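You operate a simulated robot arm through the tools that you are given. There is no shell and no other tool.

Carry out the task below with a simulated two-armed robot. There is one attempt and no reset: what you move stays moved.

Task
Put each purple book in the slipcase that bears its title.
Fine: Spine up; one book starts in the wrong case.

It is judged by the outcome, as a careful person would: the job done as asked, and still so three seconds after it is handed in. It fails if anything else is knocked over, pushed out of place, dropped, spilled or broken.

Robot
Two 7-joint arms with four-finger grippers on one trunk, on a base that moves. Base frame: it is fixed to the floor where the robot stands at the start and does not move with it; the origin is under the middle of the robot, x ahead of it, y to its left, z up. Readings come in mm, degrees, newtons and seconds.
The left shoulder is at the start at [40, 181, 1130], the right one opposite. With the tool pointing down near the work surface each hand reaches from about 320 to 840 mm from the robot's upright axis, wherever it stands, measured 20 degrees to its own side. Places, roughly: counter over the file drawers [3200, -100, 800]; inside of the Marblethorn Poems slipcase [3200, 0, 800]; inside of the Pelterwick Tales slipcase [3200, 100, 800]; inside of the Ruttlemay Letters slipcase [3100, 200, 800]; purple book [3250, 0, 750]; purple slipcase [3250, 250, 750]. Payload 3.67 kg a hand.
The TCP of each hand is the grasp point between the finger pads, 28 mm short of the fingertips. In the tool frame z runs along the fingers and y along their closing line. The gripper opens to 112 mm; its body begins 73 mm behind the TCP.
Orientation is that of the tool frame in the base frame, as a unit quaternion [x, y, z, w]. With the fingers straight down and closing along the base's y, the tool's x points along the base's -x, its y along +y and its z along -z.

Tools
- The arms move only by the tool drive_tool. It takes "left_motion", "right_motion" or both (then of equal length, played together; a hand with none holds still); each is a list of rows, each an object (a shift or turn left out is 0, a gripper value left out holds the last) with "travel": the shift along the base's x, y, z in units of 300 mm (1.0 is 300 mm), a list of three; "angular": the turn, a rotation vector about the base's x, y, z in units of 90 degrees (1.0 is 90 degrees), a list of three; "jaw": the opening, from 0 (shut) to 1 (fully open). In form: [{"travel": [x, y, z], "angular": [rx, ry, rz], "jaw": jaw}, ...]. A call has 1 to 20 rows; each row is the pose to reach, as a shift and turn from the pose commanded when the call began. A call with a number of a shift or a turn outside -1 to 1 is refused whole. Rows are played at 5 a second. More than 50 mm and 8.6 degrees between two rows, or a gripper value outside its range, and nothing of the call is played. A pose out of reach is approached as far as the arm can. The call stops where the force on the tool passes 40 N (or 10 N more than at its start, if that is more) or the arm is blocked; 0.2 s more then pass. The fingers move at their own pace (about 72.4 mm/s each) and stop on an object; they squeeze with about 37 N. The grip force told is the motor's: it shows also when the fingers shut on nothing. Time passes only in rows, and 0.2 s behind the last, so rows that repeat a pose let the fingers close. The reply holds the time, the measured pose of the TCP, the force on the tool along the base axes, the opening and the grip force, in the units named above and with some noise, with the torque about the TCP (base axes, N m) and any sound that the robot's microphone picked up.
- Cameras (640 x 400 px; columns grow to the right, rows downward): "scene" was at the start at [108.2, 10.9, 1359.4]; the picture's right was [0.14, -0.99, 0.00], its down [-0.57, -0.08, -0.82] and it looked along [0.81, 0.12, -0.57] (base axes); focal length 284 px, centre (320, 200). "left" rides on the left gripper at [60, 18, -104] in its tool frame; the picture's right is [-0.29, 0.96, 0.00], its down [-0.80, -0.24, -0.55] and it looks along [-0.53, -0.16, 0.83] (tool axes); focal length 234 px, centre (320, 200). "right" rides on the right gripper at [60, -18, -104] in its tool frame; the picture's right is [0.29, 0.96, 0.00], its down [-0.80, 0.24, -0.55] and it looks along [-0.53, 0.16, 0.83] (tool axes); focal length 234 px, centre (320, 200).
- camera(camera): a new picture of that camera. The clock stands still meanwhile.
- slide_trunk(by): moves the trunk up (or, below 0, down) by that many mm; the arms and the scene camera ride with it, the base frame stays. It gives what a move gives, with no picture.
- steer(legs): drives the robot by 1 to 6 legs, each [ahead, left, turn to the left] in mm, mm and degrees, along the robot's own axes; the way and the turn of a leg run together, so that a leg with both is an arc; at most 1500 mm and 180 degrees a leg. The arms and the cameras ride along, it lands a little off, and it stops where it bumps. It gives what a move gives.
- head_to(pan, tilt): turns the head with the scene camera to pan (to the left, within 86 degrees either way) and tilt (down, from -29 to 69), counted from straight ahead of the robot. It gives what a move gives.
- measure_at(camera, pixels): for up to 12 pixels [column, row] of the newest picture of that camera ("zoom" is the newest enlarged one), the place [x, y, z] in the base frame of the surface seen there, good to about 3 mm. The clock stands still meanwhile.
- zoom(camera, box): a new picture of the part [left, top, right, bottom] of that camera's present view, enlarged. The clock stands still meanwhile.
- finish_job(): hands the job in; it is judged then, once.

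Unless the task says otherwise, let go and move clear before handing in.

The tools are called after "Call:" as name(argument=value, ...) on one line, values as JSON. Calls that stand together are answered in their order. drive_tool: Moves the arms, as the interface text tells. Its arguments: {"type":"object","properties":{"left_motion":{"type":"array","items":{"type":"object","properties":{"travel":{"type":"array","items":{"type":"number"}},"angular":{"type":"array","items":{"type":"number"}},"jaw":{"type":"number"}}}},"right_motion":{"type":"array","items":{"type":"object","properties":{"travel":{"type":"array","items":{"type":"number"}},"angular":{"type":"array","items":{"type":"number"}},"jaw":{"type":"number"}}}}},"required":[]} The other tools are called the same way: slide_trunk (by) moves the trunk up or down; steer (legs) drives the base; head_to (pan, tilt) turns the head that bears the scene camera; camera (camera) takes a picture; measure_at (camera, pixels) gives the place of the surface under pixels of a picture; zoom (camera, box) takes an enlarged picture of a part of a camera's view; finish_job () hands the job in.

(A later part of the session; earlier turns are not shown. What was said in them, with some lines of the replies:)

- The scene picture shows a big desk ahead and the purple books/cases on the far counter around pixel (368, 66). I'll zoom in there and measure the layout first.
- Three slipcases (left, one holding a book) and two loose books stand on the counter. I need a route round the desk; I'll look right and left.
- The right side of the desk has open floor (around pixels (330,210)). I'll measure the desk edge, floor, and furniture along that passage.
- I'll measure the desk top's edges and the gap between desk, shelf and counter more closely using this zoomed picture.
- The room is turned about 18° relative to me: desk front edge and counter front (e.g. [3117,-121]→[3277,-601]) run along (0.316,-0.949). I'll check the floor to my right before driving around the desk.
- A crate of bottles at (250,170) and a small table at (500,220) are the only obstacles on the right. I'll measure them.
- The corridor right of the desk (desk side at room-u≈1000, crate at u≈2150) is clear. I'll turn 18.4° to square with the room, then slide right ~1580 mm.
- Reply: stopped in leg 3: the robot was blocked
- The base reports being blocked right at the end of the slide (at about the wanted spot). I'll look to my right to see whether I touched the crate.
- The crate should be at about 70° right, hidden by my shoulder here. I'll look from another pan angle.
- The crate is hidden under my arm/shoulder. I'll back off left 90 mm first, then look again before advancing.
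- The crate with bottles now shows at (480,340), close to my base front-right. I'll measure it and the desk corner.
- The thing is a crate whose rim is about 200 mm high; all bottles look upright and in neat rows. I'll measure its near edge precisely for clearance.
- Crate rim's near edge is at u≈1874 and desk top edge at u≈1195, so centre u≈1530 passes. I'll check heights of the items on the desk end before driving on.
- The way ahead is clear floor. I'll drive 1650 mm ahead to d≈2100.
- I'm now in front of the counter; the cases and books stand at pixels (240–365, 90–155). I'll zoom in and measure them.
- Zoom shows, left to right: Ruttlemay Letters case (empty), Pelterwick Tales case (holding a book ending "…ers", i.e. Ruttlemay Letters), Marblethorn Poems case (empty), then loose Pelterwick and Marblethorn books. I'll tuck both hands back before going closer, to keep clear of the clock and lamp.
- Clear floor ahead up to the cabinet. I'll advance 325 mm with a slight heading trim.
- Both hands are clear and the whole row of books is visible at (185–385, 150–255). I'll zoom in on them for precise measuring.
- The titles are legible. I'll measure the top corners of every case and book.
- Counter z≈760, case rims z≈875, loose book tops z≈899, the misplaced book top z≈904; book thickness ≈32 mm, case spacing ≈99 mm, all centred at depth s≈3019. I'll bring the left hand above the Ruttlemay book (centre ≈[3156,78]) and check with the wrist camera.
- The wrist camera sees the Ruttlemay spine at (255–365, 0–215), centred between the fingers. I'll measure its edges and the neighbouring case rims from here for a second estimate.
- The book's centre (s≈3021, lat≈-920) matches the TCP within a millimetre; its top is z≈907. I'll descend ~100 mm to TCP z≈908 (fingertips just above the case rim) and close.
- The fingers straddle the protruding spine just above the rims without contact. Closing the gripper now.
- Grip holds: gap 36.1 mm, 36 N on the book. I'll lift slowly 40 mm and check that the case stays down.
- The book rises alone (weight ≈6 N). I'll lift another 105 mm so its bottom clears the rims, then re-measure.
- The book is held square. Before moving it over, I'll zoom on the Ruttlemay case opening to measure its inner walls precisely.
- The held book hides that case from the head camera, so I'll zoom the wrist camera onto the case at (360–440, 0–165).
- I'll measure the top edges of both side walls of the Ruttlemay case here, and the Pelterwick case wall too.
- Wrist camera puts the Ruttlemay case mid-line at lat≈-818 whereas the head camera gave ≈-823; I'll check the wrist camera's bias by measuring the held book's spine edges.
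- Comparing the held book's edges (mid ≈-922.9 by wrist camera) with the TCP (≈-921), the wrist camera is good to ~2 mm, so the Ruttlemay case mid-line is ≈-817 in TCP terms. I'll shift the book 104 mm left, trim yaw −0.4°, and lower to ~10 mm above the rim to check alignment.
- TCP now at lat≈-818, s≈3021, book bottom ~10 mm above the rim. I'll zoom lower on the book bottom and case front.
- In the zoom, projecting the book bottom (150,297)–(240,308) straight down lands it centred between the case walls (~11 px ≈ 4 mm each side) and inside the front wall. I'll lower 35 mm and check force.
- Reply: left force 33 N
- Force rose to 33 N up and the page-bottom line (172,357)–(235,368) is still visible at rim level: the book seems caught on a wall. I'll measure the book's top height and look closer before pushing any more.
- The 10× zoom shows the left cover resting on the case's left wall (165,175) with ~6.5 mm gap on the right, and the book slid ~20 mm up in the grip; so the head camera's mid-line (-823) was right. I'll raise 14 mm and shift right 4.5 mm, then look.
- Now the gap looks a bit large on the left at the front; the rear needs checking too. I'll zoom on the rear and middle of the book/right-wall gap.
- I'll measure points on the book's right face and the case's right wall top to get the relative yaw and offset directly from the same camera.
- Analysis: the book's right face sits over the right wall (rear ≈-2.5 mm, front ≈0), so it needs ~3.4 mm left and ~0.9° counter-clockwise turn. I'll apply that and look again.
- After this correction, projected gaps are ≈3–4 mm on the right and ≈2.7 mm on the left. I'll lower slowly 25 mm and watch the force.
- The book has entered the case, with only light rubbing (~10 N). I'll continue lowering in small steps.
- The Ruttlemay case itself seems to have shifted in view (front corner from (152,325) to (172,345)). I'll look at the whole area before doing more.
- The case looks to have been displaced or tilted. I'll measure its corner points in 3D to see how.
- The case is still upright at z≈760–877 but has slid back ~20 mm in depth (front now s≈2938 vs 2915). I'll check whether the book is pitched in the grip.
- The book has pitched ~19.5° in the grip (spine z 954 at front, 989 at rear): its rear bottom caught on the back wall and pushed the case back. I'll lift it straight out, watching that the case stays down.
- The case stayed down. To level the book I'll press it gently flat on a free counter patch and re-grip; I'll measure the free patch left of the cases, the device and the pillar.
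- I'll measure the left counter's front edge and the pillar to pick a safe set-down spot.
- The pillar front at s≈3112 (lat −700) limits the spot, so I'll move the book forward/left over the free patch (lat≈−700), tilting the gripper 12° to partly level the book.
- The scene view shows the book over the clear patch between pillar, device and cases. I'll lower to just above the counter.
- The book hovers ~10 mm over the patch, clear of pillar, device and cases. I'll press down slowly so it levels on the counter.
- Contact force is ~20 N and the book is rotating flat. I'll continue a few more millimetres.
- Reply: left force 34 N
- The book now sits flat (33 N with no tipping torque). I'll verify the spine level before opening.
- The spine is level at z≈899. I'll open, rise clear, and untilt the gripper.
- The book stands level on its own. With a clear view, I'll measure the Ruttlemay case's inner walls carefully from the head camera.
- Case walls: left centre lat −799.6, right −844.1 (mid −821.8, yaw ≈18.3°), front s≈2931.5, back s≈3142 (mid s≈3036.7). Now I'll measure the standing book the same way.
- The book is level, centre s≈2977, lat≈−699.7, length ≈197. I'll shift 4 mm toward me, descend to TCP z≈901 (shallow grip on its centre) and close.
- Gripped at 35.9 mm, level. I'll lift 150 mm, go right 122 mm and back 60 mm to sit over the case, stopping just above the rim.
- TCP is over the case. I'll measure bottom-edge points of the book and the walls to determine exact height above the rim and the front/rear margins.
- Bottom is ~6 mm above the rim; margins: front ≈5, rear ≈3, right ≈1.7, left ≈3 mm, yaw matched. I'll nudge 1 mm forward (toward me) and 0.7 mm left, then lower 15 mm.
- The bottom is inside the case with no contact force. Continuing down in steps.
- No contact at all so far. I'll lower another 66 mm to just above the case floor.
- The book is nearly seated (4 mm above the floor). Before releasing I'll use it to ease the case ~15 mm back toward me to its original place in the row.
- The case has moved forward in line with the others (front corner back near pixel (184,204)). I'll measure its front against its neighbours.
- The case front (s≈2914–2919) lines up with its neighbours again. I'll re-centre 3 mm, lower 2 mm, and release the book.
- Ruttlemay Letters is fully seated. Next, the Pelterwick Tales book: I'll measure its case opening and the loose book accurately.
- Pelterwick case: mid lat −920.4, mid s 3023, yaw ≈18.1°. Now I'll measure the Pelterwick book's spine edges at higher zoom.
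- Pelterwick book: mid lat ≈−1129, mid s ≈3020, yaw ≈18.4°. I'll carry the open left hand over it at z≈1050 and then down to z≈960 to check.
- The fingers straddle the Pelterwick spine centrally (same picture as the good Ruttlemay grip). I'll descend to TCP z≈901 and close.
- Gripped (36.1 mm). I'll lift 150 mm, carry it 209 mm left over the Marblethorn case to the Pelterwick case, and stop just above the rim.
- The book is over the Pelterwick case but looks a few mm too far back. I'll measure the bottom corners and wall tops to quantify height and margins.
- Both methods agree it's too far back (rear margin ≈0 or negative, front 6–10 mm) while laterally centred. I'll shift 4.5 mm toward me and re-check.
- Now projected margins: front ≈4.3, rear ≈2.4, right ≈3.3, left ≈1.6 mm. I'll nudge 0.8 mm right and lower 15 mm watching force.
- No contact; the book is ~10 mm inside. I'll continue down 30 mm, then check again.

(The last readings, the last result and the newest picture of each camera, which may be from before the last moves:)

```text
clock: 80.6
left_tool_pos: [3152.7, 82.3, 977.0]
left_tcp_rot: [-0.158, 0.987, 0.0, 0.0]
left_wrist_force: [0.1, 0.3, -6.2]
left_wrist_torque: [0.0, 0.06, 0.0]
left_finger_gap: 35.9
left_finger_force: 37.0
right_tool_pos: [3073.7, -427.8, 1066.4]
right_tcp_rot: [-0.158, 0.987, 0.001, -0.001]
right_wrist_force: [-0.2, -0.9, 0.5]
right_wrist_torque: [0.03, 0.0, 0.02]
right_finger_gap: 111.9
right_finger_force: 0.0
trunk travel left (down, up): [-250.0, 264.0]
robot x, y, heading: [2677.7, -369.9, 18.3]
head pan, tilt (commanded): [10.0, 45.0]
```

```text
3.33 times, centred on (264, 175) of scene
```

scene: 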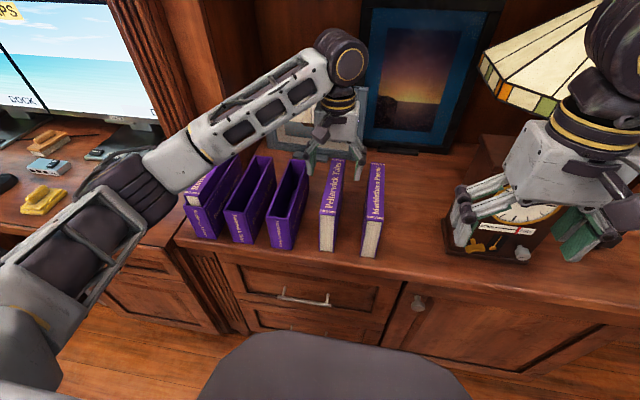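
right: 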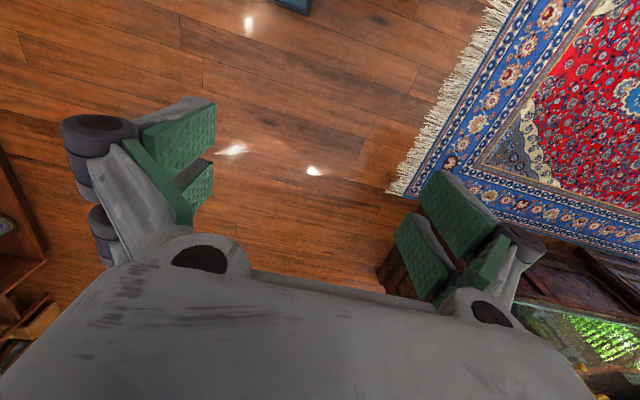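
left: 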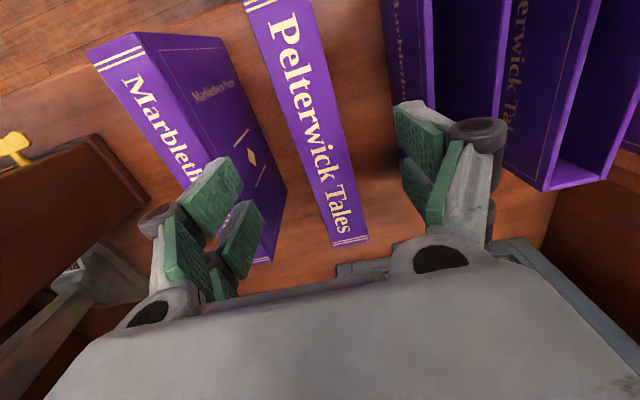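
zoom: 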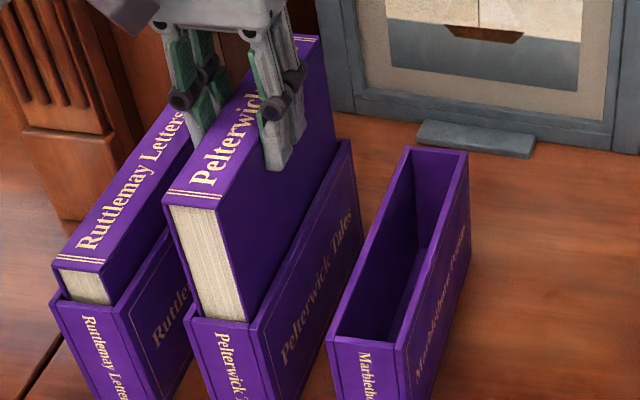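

Still no contact (weight only). Lowering the remaining ~66 mm to just above the floor of the case.

Call:
drive_tool(left_motion=[{"travel": [0, 0, -0.03]}, {"travel": [0, 0, -0.06]}, {"travel": [0, 0, -0.09]}, {"travel": [0, 0, -0.12]}, {"travel": [0, 0, -0.15]}, {"travel": [0, 0, -0.18]}, {"travel": [0, 0, -0.2]}, {"travel": [0, 0, -0.223]}])

Call:
zoom(camera="scene", box=[180, 115, 308, 235])

Call:
camera(camera="left")

```text
clock: 82.4
left_tool_pos: [3153.6, 81.2, 910.5]
left_tcp_rot: [-0.158, 0.987, 0.0, -0.002]
left_wrist_force: [0.2, -0.2, -7.1]
left_wrist_torque: [-0.01, 0.02, 0.02]
left_finger_gap: 35.8
left_finger_force: 36.8
right_tool_pos: [3073.8, -426.8, 1068.7]
right_tcp_rot: [-0.158, 0.987, 0.001, -0.001]
right_wrist_force: [-0.7, -0.6, 0.9]
right_wrist_torque: [0.0, 0.01, -0.01]
right_finger_gap: 111.9
right_finger_force: 0.2
trunk travel left (down, up): [-250.0, 264.0]
robot x, y, heading: [2682.7, -360.7, 18.0]
head pan, tilt (commanded): [10.0, 45.0]
```

```text
3.33 times, centred on (244, 175) of scene
```

zoom: 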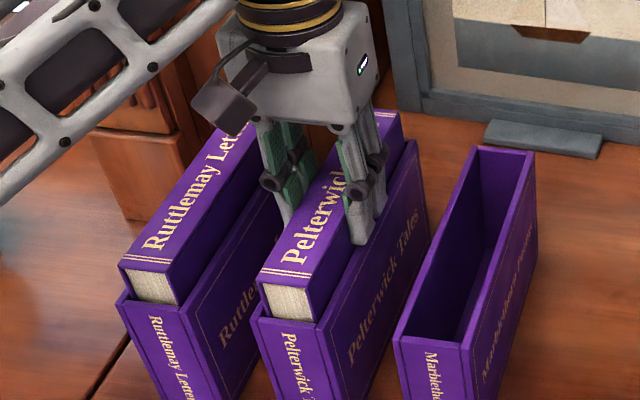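

```text
taken
```

left: 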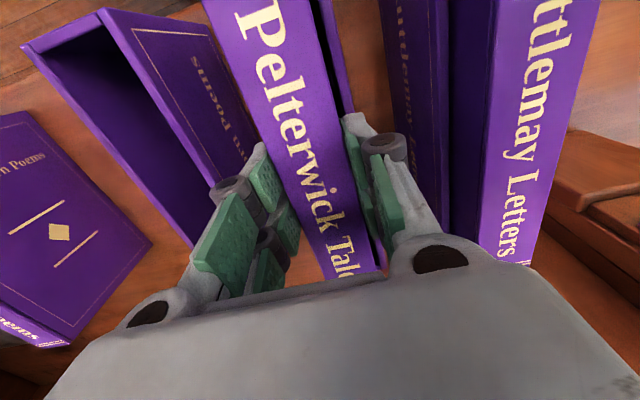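

The Pelterwick book hangs a few mm above the case floor, with room beside the Ruttlemay book. I'll release with a modest opening and rise.

Call:
drive_tool(left_motion=[{"travel": [0, 0, -0.007]}, {"travel": [0, 0, -0.007], "jaw": 0.4}, {"travel": [0, 0, -0.007], "jaw": 0.5}, {"travel": [0, 0, -0.007], "jaw": 0.55}, {"travel": [0, 0, 0.05], "jaw": 0.55}, {"travel": [0, 0, 0.2], "jaw": 0.55}, {"travel": [0, 0, 0.35], "jaw": 0.6}, {"travel": [0, 0, 0.45], "jaw": 0.7}])

Call:
zoom(camera="scene", box=[180, 115, 308, 235])

```text
clock: 84.2
left_tool_pos: [3153.1, 80.0, 1044.9]
left_tcp_rot: [-0.159, 0.987, 0.001, 0.001]
left_wrist_force: [0.2, -0.1, -0.1]
left_wrist_torque: [0.02, -0.03, 0.0]
left_finger_gap: 79.0
left_finger_force: 0.0
right_tool_pos: [3073.2, -428.8, 1066.0]
right_tcp_rot: [-0.157, 0.988, 0.0, 0.0]
right_wrist_force: [-0.8, -1.0, 1.1]
right_wrist_torque: [0.02, -0.01, -0.03]
right_finger_gap: 111.9
right_finger_force: 0.1
trunk travel left (down, up): [-250.0, 264.0]
robot x, y, heading: [2677.2, -367.2, 18.1]
head pan, tilt (commanded): [10.0, 45.0]
```

```text
3.33 times, centred on (244, 175) of scene
```

zoom: 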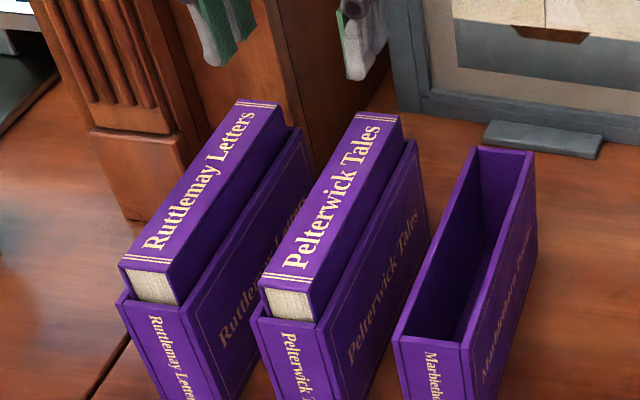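

Two books are seated. Now the Marblethorn case and book: zoom and measure.

Call:
zoom(camera="scene", box=[252, 158, 348, 218])

```text
6.67 times, centred on (300, 188) of scene
```

zoom: 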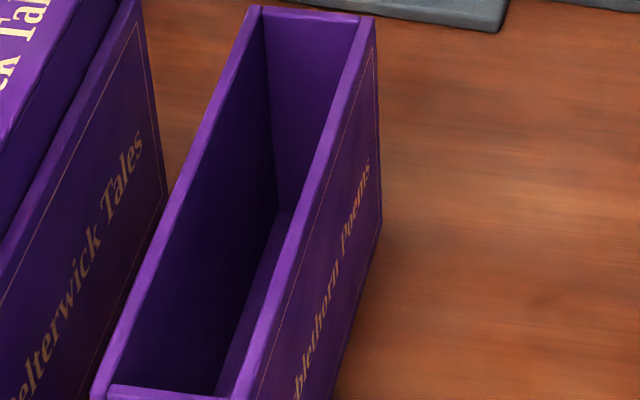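

Call:
measure_at(camera="zoom", pixels=[[118, 352], [141, 296], [164, 239], [187, 182], [210, 125], [233, 69], [256, 360], [275, 304], [293, 248], [312, 191], [330, 135], [349, 78]])

Call:
measure_at(camera="zoom", pixels=[[140, 391], [170, 394], [205, 397], [285, 10], [312, 13], [340, 16]])

Call:
zoom(camera="scene", box=[332, 160, 428, 220])

```text
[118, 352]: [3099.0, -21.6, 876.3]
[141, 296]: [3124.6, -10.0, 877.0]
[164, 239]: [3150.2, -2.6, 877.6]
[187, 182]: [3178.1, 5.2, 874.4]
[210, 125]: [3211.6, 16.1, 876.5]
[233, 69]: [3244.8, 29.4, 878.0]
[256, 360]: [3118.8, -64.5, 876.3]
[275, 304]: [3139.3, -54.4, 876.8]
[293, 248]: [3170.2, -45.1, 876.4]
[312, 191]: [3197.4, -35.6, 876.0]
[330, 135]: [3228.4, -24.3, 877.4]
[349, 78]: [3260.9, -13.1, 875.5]
```

```text
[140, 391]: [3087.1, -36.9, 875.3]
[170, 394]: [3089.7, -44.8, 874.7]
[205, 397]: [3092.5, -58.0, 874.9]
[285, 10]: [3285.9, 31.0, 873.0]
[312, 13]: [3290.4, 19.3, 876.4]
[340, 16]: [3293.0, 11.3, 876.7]
```

```text
6.67 times, centred on (380, 190) of scene
```

zoom: 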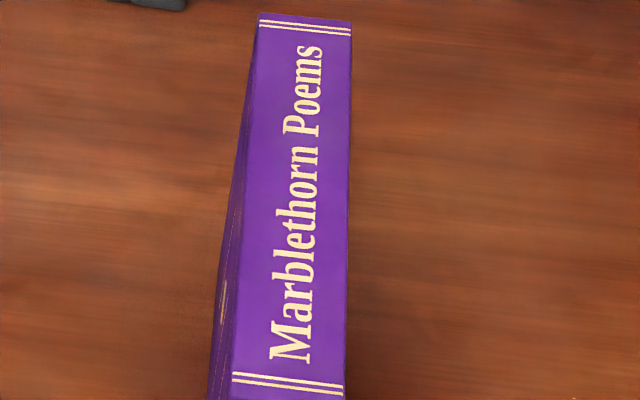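

Call:
zoom(camera="scene", box=[332, 166, 428, 226])

```text
6.67 times, centred on (380, 196) of scene
```

zoom: 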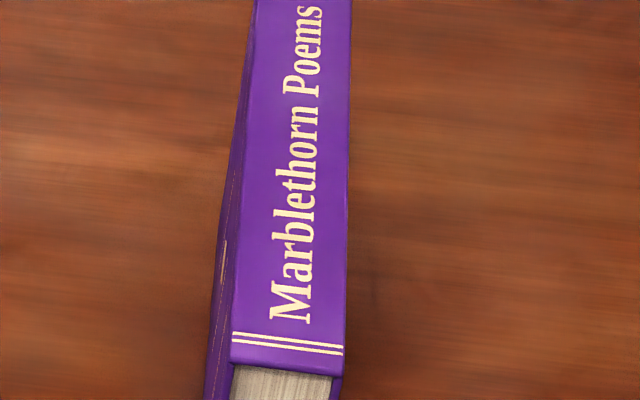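

Call:
measure_at(camera="zoom", pixels=[[234, 340], [239, 260], [245, 180], [250, 100], [256, 20], [342, 340], [344, 260], [345, 180], [347, 100], [349, 20], [260, 362], [320, 369]])

Call:
zoom(camera="scene", box=[332, 155, 428, 215])

Call:
measure_at(camera="zoom", pixels=[[280, 48], [330, 54], [305, 50], [262, 120], [350, 120], [250, 250], [346, 250]])

```text
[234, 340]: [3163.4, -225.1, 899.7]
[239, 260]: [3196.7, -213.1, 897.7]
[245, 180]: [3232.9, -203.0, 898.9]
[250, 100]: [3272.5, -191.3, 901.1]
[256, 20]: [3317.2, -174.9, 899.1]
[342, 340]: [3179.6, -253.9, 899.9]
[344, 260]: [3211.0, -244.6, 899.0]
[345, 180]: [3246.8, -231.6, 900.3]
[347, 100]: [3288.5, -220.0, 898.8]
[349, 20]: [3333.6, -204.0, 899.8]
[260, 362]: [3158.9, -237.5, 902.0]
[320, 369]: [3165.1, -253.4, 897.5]
```

```text
6.67 times, centred on (380, 185) of scene
```

zoom: 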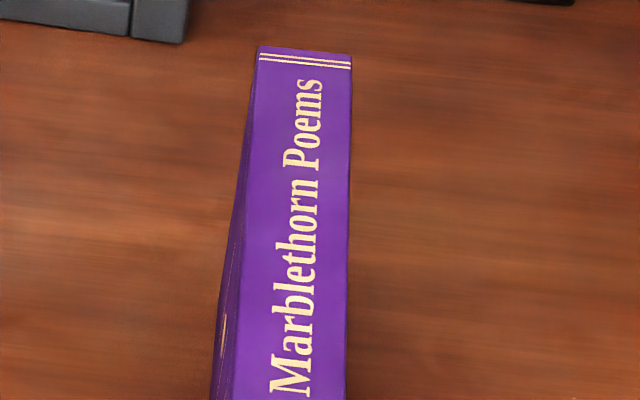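

```text
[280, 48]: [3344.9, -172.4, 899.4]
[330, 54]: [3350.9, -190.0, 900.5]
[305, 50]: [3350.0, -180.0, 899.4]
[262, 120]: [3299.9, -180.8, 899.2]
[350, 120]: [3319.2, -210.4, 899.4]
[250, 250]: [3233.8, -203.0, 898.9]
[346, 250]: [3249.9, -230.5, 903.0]
```

Marblethorn book: mid lat ≈−1229, s ≈3021; case: mid lat −1020, s 3022.7. I'll move the left hand over the book and down to z≈960.

Call:
drive_tool(left_motion=[{"travel": [0.0476, -0.1394, 0]}, {"travel": [0.0951, -0.2788, 0]}, {"travel": [0.1427, -0.4182, 0]}, {"travel": [0.1903, -0.5576, 0]}, {"travel": [0.2379, -0.697, 0]}, {"travel": [0.2854, -0.8364, 0]}, {"travel": [0.333, -0.9758, 0]}, {"travel": [0.333, -0.9758, -0.14], "jaw": 0.8}, {"travel": [0.333, -0.9758, -0.28], "jaw": 0.8}, {"travel": [0.333, -0.9758, -0.28], "jaw": 0.8}])

Call:
camera(camera="left")

Call:
camera(camera="scene")

```text
clock: 86.4
left_tool_pos: [3249.7, -212.6, 962.7]
left_tcp_rot: [-0.157, 0.988, 0.0, 0.0]
left_wrist_force: [0.0, -0.4, 0.5]
left_wrist_torque: [0.0, 0.02, 0.05]
left_finger_gap: 89.9
left_finger_force: 0.1
right_tool_pos: [3073.4, -428.3, 1067.2]
right_tcp_rot: [-0.158, 0.987, 0.0, 0.0]
right_wrist_force: [0.0, 0.3, -0.2]
right_wrist_torque: [0.0, -0.01, 0.01]
right_finger_gap: 112.0
right_finger_force: 0.0
trunk travel left (down, up): [-250.0, 264.0]
robot x, y, heading: [2680.0, -367.4, 18.2]
head pan, tilt (commanded): [10.0, 45.0]
```

```text
taken
```

left: 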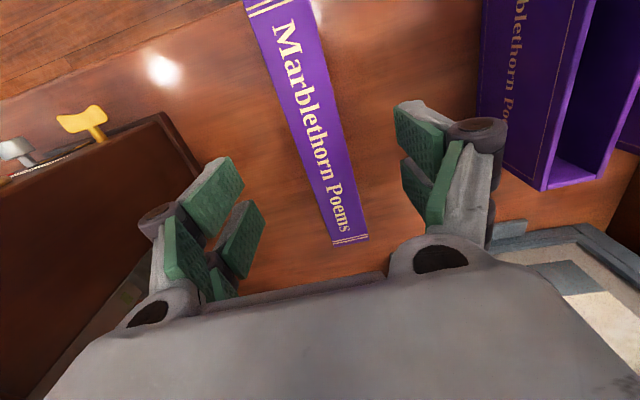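

```text
taken
```

scene: 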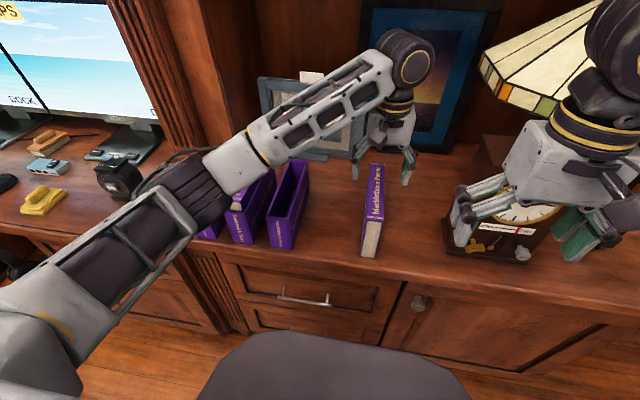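

The spine is centred between the fingers again. Descending to TCP z≈901 and closing.

Call:
drive_tool(left_motion=[{"travel": [0, 0, -0.08]}, {"travel": [0, 0, -0.15]}, {"travel": [0, 0, -0.203]}, {"travel": [0, 0, -0.203]}, {"travel": [0, 0, -0.203], "jaw": 0.5}, {"travel": [0, 0, -0.203], "jaw": 0.25}, {"travel": [0, 0, -0.203], "jaw": 0.0}, {"travel": [0, 0, -0.203], "jaw": 0.0}, {"travel": [0, 0, -0.203], "jaw": 0.0}])

Call:
zoom(camera="scene", box=[300, 110, 428, 230])

```text
clock: 88.4
left_tool_pos: [3252.0, -211.6, 901.8]
left_tcp_rot: [-0.158, 0.987, 0.0, 0.0]
left_wrist_force: [-0.4, -0.1, -0.1]
left_wrist_torque: [-0.11, -0.06, 0.19]
left_finger_gap: 35.9
left_finger_force: 36.6
right_tool_pos: [3073.6, -428.3, 1067.1]
right_tcp_rot: [-0.158, 0.987, 0.0, 0.001]
right_wrist_force: [0.1, 0.0, 0.3]
right_wrist_torque: [0.01, 0.03, 0.0]
right_finger_gap: 112.1
right_finger_force: 0.1
trunk travel left (down, up): [-250.0, 264.0]
robot x, y, heading: [2675.7, -364.3, 18.4]
head pan, tilt (commanded): [10.0, 45.0]
```

```text
3.33 times, centred on (364, 170) of scene
```

zoom: 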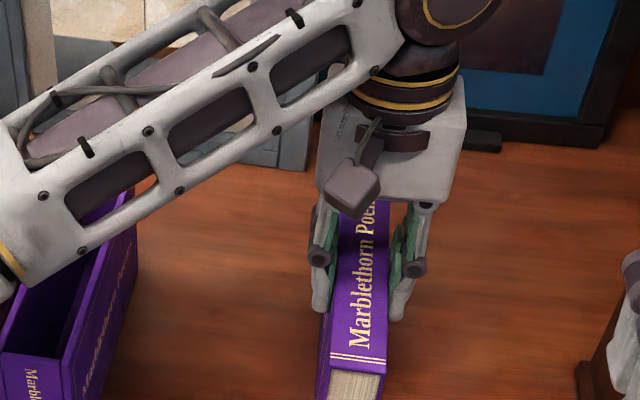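

Gripped. I'll lift 150 mm, carry 209 mm left to the Marblethorn case, yaw +0.4°, and stop above the rim.

Call:
drive_tool(left_motion=[{"travel": [0, 0, 0.06]}, {"travel": [0, 0, 0.2]}, {"travel": [0, 0, 0.35]}, {"travel": [0, 0, 0.5]}, {"travel": [-0.0446, 0.132, 0.5]}, {"travel": [-0.0892, 0.264, 0.5]}, {"travel": [-0.1338, 0.396, 0.5]}, {"travel": [-0.1784, 0.528, 0.5]}, {"travel": [-0.223, 0.66, 0.5], "angular": [0, 0, 0.0044]}, {"travel": [-0.223, 0.66, 0.46], "angular": [0, 0, 0.0044]}, {"travel": [-0.223, 0.66, 0.42], "angular": [0, 0, 0.0044]}, {"travel": [-0.223, 0.66, 0.42], "angular": [0, 0, 0.0044]}])

Call:
zoom(camera="scene", box=[240, 115, 368, 235])

Call:
zoom(camera="scene", box=[272, 140, 336, 180])

Call:
zoom(camera="scene", box=[252, 188, 316, 228])

```text
clock: 91.0
left_tool_pos: [3186.0, -14.4, 1025.6]
left_tcp_rot: [-0.161, 0.987, 0.0, -0.001]
left_wrist_force: [0.2, 0.3, -6.1]
left_wrist_torque: [-0.03, 0.02, -0.03]
left_finger_gap: 35.8
left_finger_force: 37.3
right_tool_pos: [3073.7, -427.0, 1066.3]
right_tcp_rot: [-0.158, 0.987, 0.0, -0.001]
right_wrist_force: [0.0, -0.7, -0.8]
right_wrist_torque: [0.02, 0.0, -0.01]
right_finger_gap: 111.9
right_finger_force: 0.1
trunk travel left (down, up): [-250.0, 264.0]
robot x, y, heading: [2680.3, -365.1, 18.0]
head pan, tilt (commanded): [10.0, 45.0]
```

```text
3.33 times, centred on (304, 175) of scene
```

zoom: 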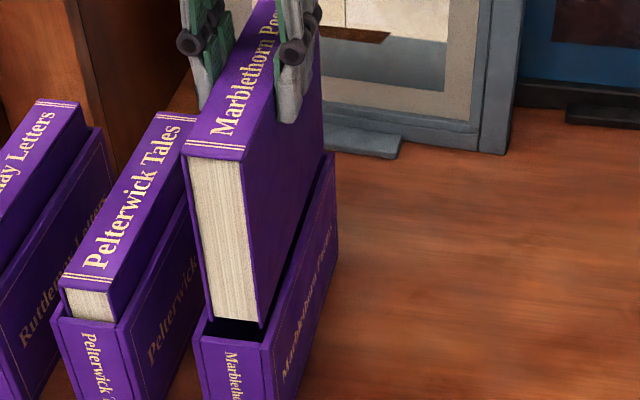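

```text
10.00 times, centred on (304, 160) of scene
```

zoom: 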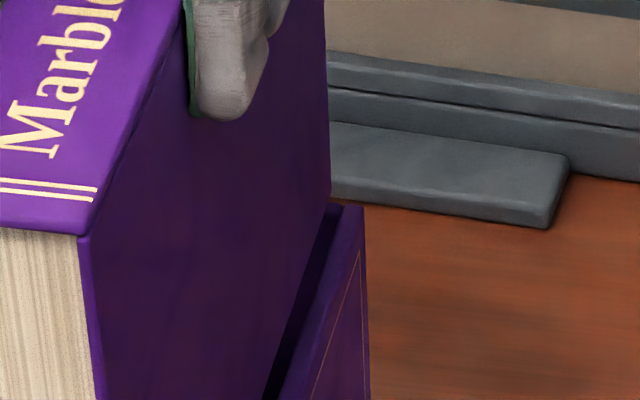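

```text
10.00 times, centred on (284, 208) of scene
```

zoom: 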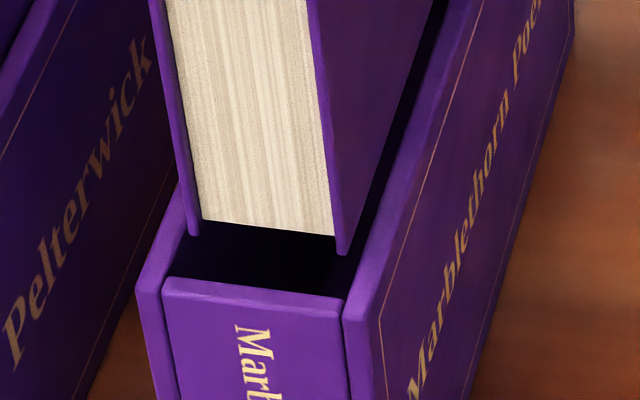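

Projected margins: right ≈1.2, left ≈3.7, front ≈5.3, rear ≈2.2 mm, yaw matched. I'll shift 1.2 mm left, 1.3 mm toward me, lower 4 mm and re-check.

Call:
drive_tool(left_motion=[{"travel": [-0.0054, 0.0024, 0]}, {"travel": [-0.0054, 0.0024, -0.013]}, {"travel": [-0.0054, 0.0024, -0.013]}])

Call:
zoom(camera="scene", box=[272, 140, 336, 180])

Call:
zoom(camera="scene", box=[252, 188, 316, 228])

```text
clock: 91.8
left_tool_pos: [3184.7, -12.6, 1023.2]
left_tcp_rot: [-0.162, 0.987, 0.0, -0.001]
left_wrist_force: [-0.1, -0.1, -6.1]
left_wrist_torque: [-0.02, 0.02, -0.03]
left_finger_gap: 35.8
left_finger_force: 37.4
right_tool_pos: [3073.6, -428.2, 1067.4]
right_tcp_rot: [-0.158, 0.987, 0.0, 0.0]
right_wrist_force: [0.0, -0.1, 0.3]
right_wrist_torque: [0.03, 0.0, 0.01]
right_finger_gap: 112.1
right_finger_force: 0.0
trunk travel left (down, up): [-250.0, 264.0]
robot x, y, heading: [2675.7, -366.4, 18.3]
head pan, tilt (commanded): [10.0, 45.0]
```

```text
10.00 times, centred on (304, 160) of scene
```

zoom: 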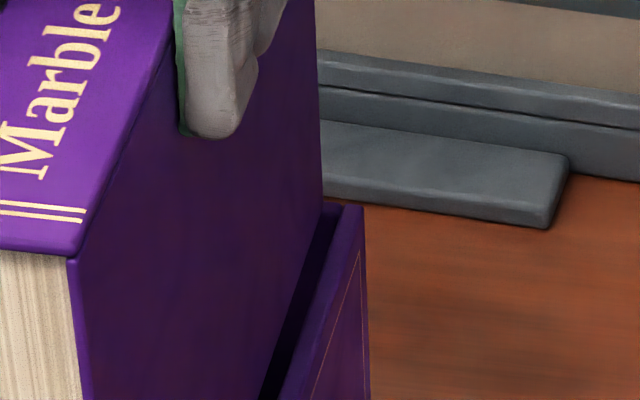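

```text
10.00 times, centred on (284, 208) of scene
```

zoom: 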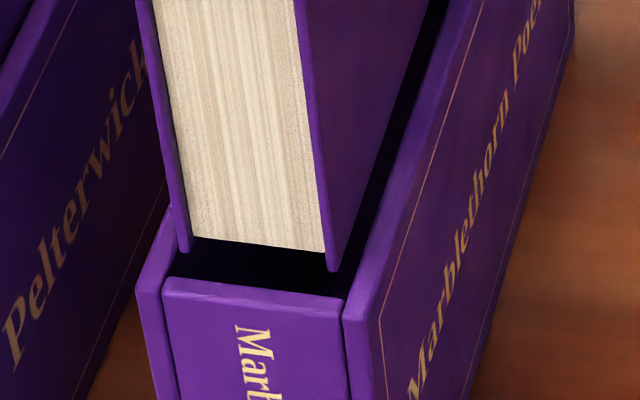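

Margins now: front ≈3, rear ≈4, right ≈3.3, left ≈2 mm. Tiny trim (0.6 mm right, 0.4 mm back) and lower 15 mm watching force.

Call:
drive_tool(left_motion=[{"travel": [0.0019, -0.0015, 0]}, {"travel": [0.0019, -0.0015, -0.012]}, {"travel": [0.0019, -0.0015, -0.024]}, {"travel": [0.0019, -0.0015, -0.036]}, {"travel": [0.0019, -0.0015, -0.05]}])

Call:
zoom(camera="scene", box=[240, 115, 368, 235])

Call:
zoom(camera="scene", box=[252, 188, 316, 228])

```text
clock: 93.0
left_tool_pos: [3185.7, -13.4, 1006.3]
left_tcp_rot: [-0.162, 0.987, -0.001, 0.0]
left_wrist_force: [0.2, 0.3, -6.1]
left_wrist_torque: [-0.02, 0.01, -0.03]
left_finger_gap: 35.6
left_finger_force: 37.2
right_tool_pos: [3074.0, -428.3, 1067.9]
right_tcp_rot: [-0.159, 0.987, 0.0, -0.001]
right_wrist_force: [0.0, -0.6, -0.2]
right_wrist_torque: [0.0, 0.03, -0.01]
right_finger_gap: 112.3
right_finger_force: 0.0
trunk travel left (down, up): [-250.0, 264.0]
robot x, y, heading: [2676.5, -364.7, 18.3]
head pan, tilt (commanded): [10.0, 45.0]
```

```text
3.33 times, centred on (304, 175) of scene
```

zoom: 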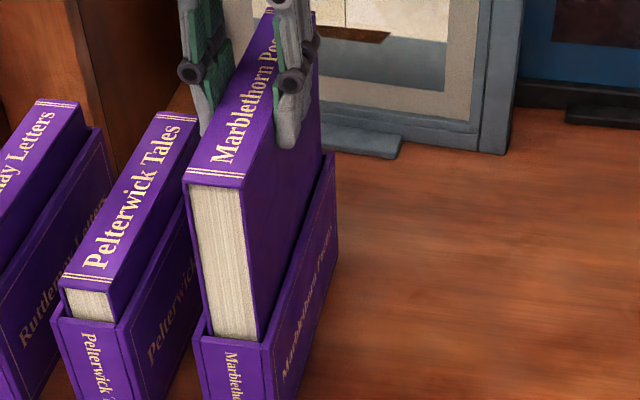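

```text
10.00 times, centred on (284, 208) of scene
```

zoom: 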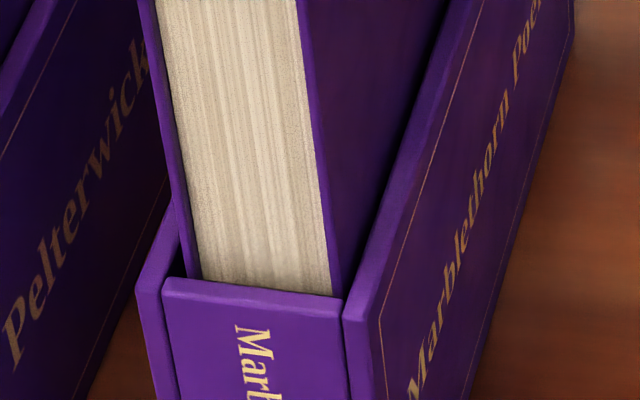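

The book has entered the Marblethorn case with no contact force. I'll lower another 30 mm.

Call:
drive_tool(left_motion=[{"travel": [0, 0, -0.02]}, {"travel": [0, 0, -0.04]}, {"travel": [0, 0, -0.06]}, {"travel": [0, 0, -0.08]}, {"travel": [0, 0, -0.1]}])

Call:
zoom(camera="scene", box=[240, 115, 368, 235])

```text
clock: 94.2
left_tool_pos: [3184.4, -13.2, 976.4]
left_tcp_rot: [-0.162, 0.987, 0.0, -0.001]
left_wrist_force: [0.1, 0.2, -6.5]
left_wrist_torque: [0.0, -0.02, 0.01]
left_finger_gap: 35.5
left_finger_force: 36.7
right_tool_pos: [3073.2, -428.2, 1066.0]
right_tcp_rot: [-0.158, 0.987, 0.0, -0.002]
right_wrist_force: [-0.3, 0.4, 1.2]
right_wrist_torque: [0.0, 0.03, 0.01]
right_finger_gap: 112.0
right_finger_force: 0.1
trunk travel left (down, up): [-250.0, 264.0]
robot x, y, heading: [2675.9, -367.0, 18.4]
head pan, tilt (commanded): [10.0, 45.0]
```

```text
3.33 times, centred on (304, 175) of scene
```

zoom: 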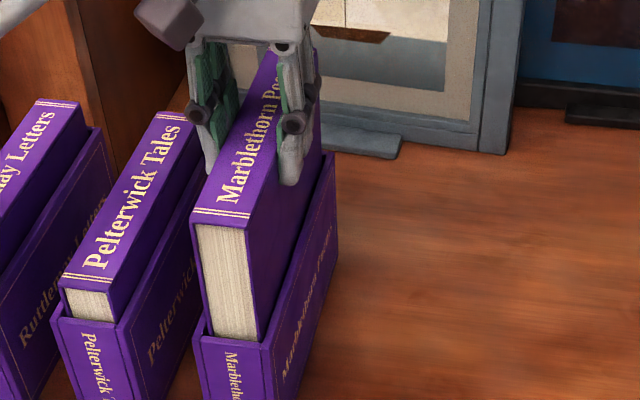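

No contact still. Lowering the remaining ~65 mm.

Call:
drive_tool(left_motion=[{"travel": [0, 0, -0.03]}, {"travel": [0, 0, -0.06]}, {"travel": [0, 0, -0.09]}, {"travel": [0, 0, -0.12]}, {"travel": [0, 0, -0.15]}, {"travel": [0, 0, -0.18]}, {"travel": [0, 0, -0.2]}, {"travel": [0, 0, -0.218]}])

Call:
zoom(camera="scene", box=[220, 115, 348, 235])

```text
clock: 96.0
left_tool_pos: [3184.4, -14.3, 911.7]
left_tcp_rot: [-0.162, 0.987, 0.0, 0.0]
left_wrist_force: [0.9, -1.1, -5.8]
left_wrist_torque: [-0.02, 0.05, 0.01]
left_finger_gap: 35.9
left_finger_force: 37.2
right_tool_pos: [3072.7, -429.0, 1066.5]
right_tcp_rot: [-0.158, 0.987, 0.0, 0.0]
right_wrist_force: [-0.4, -0.1, 0.2]
right_wrist_torque: [0.01, 0.05, 0.01]
right_finger_gap: 111.9
right_finger_force: 0.1
trunk travel left (down, up): [-250.0, 264.0]
robot x, y, heading: [2676.7, -367.2, 18.4]
head pan, tilt (commanded): [10.0, 45.0]
```

```text
3.33 times, centred on (284, 175) of scene
```

zoom: 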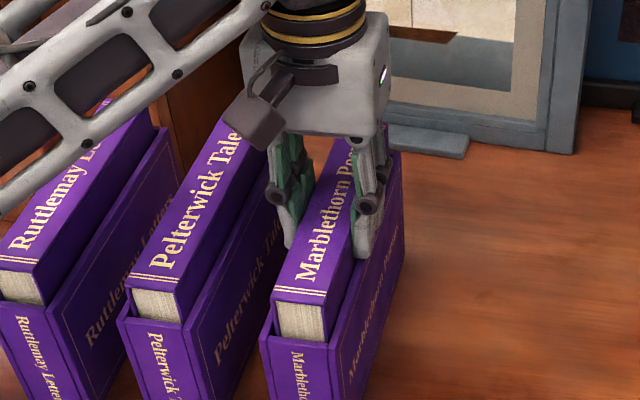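

The Marblethorn book is all but seated. I'll lower 2 mm, release with a modest opening, and rise.

Call:
drive_tool(left_motion=[{"travel": [0, 0, -0.008]}, {"travel": [0, 0, -0.008], "jaw": 0.4}, {"travel": [0, 0, -0.008], "jaw": 0.5}, {"travel": [0, 0, -0.008], "jaw": 0.55}, {"travel": [0, 0, 0.05], "jaw": 0.55}, {"travel": [0, 0, 0.2], "jaw": 0.55}, {"travel": [0, 0, 0.35], "jaw": 0.6}, {"travel": [0, 0, 0.5], "jaw": 0.6}])

Call:
camera(camera="scene")

Call:
zoom(camera="scene", box=[170, 130, 330, 260])

```text
clock: 97.8
left_tool_pos: [3182.4, -13.9, 1062.2]
left_tcp_rot: [-0.162, 0.987, 0.001, 0.0]
left_wrist_force: [0.6, 0.3, 0.1]
left_wrist_torque: [0.0, -0.02, 0.0]
left_finger_gap: 67.3
left_finger_force: 0.1
right_tool_pos: [3072.1, -429.2, 1067.8]
right_tcp_rot: [-0.157, 0.988, -0.001, 0.0]
right_wrist_force: [-0.2, 0.7, -0.1]
right_wrist_torque: [-0.03, -0.01, 0.02]
right_finger_gap: 112.3
right_finger_force: 0.0
trunk travel left (down, up): [-250.0, 264.0]
robot x, y, heading: [2678.1, -367.7, 18.1]
head pan, tilt (commanded): [10.0, 45.0]
```

```text
taken
```

scene: 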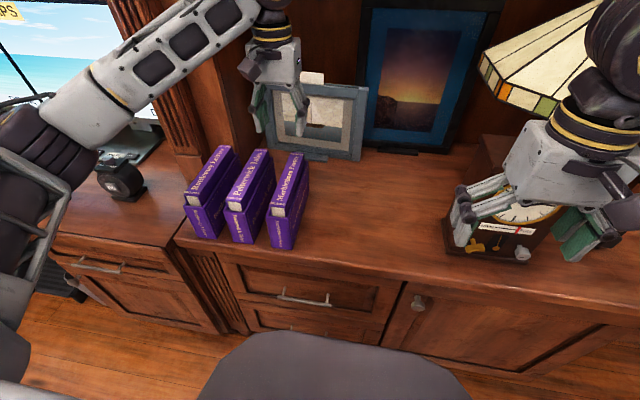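

```text
3.08 times, centred on (250, 195) of scene
```

zoom: 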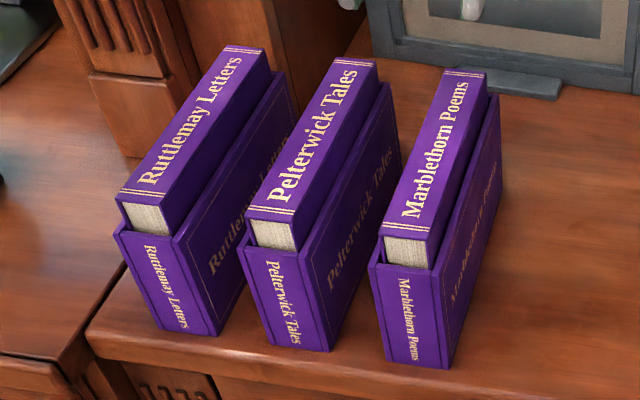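

All three books now sit spine up in the cases bearing their titles (zoom: Ruttlemay, Pelterwick, Marblethorn all match). I'll retract the left hand clear and do a last check of heights.

Call:
drive_tool(left_motion=[{"travel": [0, 0, 0.1]}, {"travel": [-0.13, -0.043, 0.15]}, {"travel": [-0.26, -0.087, 0.15]}, {"travel": [-0.39, -0.13, 0.15]}, {"travel": [-0.52, -0.173, 0.15]}, {"travel": [-0.62, -0.206, 0.15]}, {"travel": [-0.62, -0.206, 0.15]}])

Call:
camera(camera="scene")

Call:
zoom(camera="scene", box=[170, 130, 330, 260])

Call:
measure_at(camera="zoom", pixels=[[150, 185], [240, 60], [275, 205], [350, 70], [405, 225], [465, 80], [125, 230], [250, 245], [375, 260]])

```text
clock: 99.4
left_tool_pos: [2997.1, -75.7, 1108.6]
left_tcp_rot: [-0.162, 0.987, 0.0, -0.001]
left_wrist_force: [0.4, 0.2, 0.2]
left_wrist_torque: [-0.02, 0.0, 0.0]
left_finger_gap: 67.1
left_finger_force: 0.1
right_tool_pos: [3074.3, -428.9, 1065.8]
right_tcp_rot: [-0.158, 0.987, 0.0, -0.002]
right_wrist_force: [-0.6, -0.3, -0.4]
right_wrist_torque: [-0.02, 0.01, 0.02]
right_finger_gap: 112.1
right_finger_force: 0.1
trunk travel left (down, up): [-250.0, 264.0]
robot x, y, heading: [2679.0, -369.1, 18.2]
head pan, tilt (commanded): [10.0, 45.0]
```

```text
taken
```

scene: 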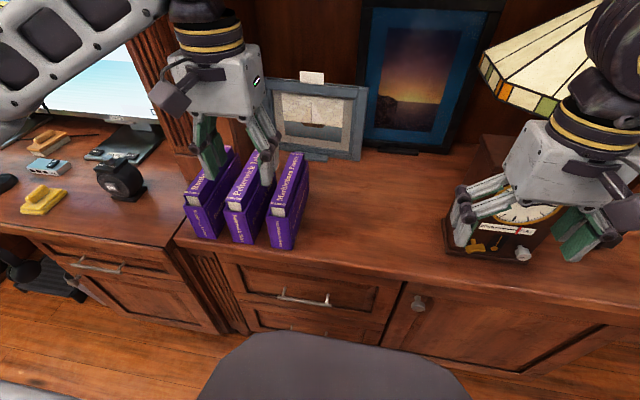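

```text
3.08 times, centred on (250, 195) of scene
```

zoom: 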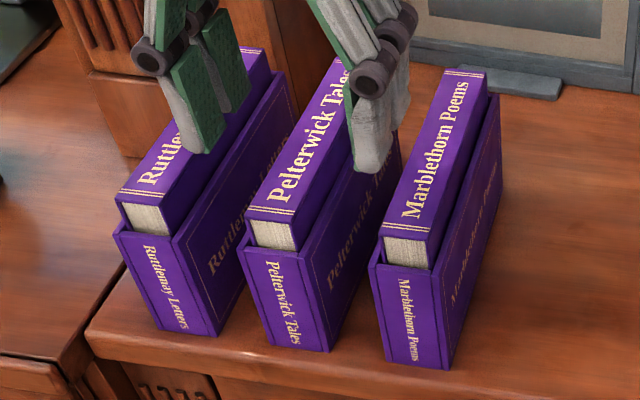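

```text
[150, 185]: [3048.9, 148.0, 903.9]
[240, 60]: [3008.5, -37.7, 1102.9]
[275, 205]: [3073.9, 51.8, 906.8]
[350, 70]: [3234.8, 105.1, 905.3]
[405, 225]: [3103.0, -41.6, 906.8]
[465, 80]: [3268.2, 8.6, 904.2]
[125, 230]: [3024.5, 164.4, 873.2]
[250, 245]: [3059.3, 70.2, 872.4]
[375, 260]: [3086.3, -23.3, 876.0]
```

All three spines read z≈904–907 (fully seated), the cases stand in line at s≈2916, and both hands are empty and clear. Handing in.

Call:
finish_job()

```text
The job is handed in.
```

All three purple books are spine up in the slipcases bearing their titles, and I've handed the job in. Ruttlemay Letters, which started in the Pelterwick Tales case, is in its own. The spines all measure about 904–907 mm high, so the books are fully seated. I had let go and pulled both hands clear before handing in.

Two things happened on the way:

- **Ruttlemay case pushed back:** on my second try at inserting that book, it caught on the case's back wall and pushed the case back about 15–20 mm. I set the book down on the counter, re-gripped it and seated it. Then I drew the case back into line with the other two, to within a few millimetres of where it started.
- **Possible bump on the floor:** while driving round the desk, the base reported being blocked at the end of a sideways move, right beside the crate of bottles. The bottles looked upright and in their rows afterwards. A rough comparison with the first picture suggests the crate moved by less than about 20 mm, if at all, but I couldn't measure that exactly.
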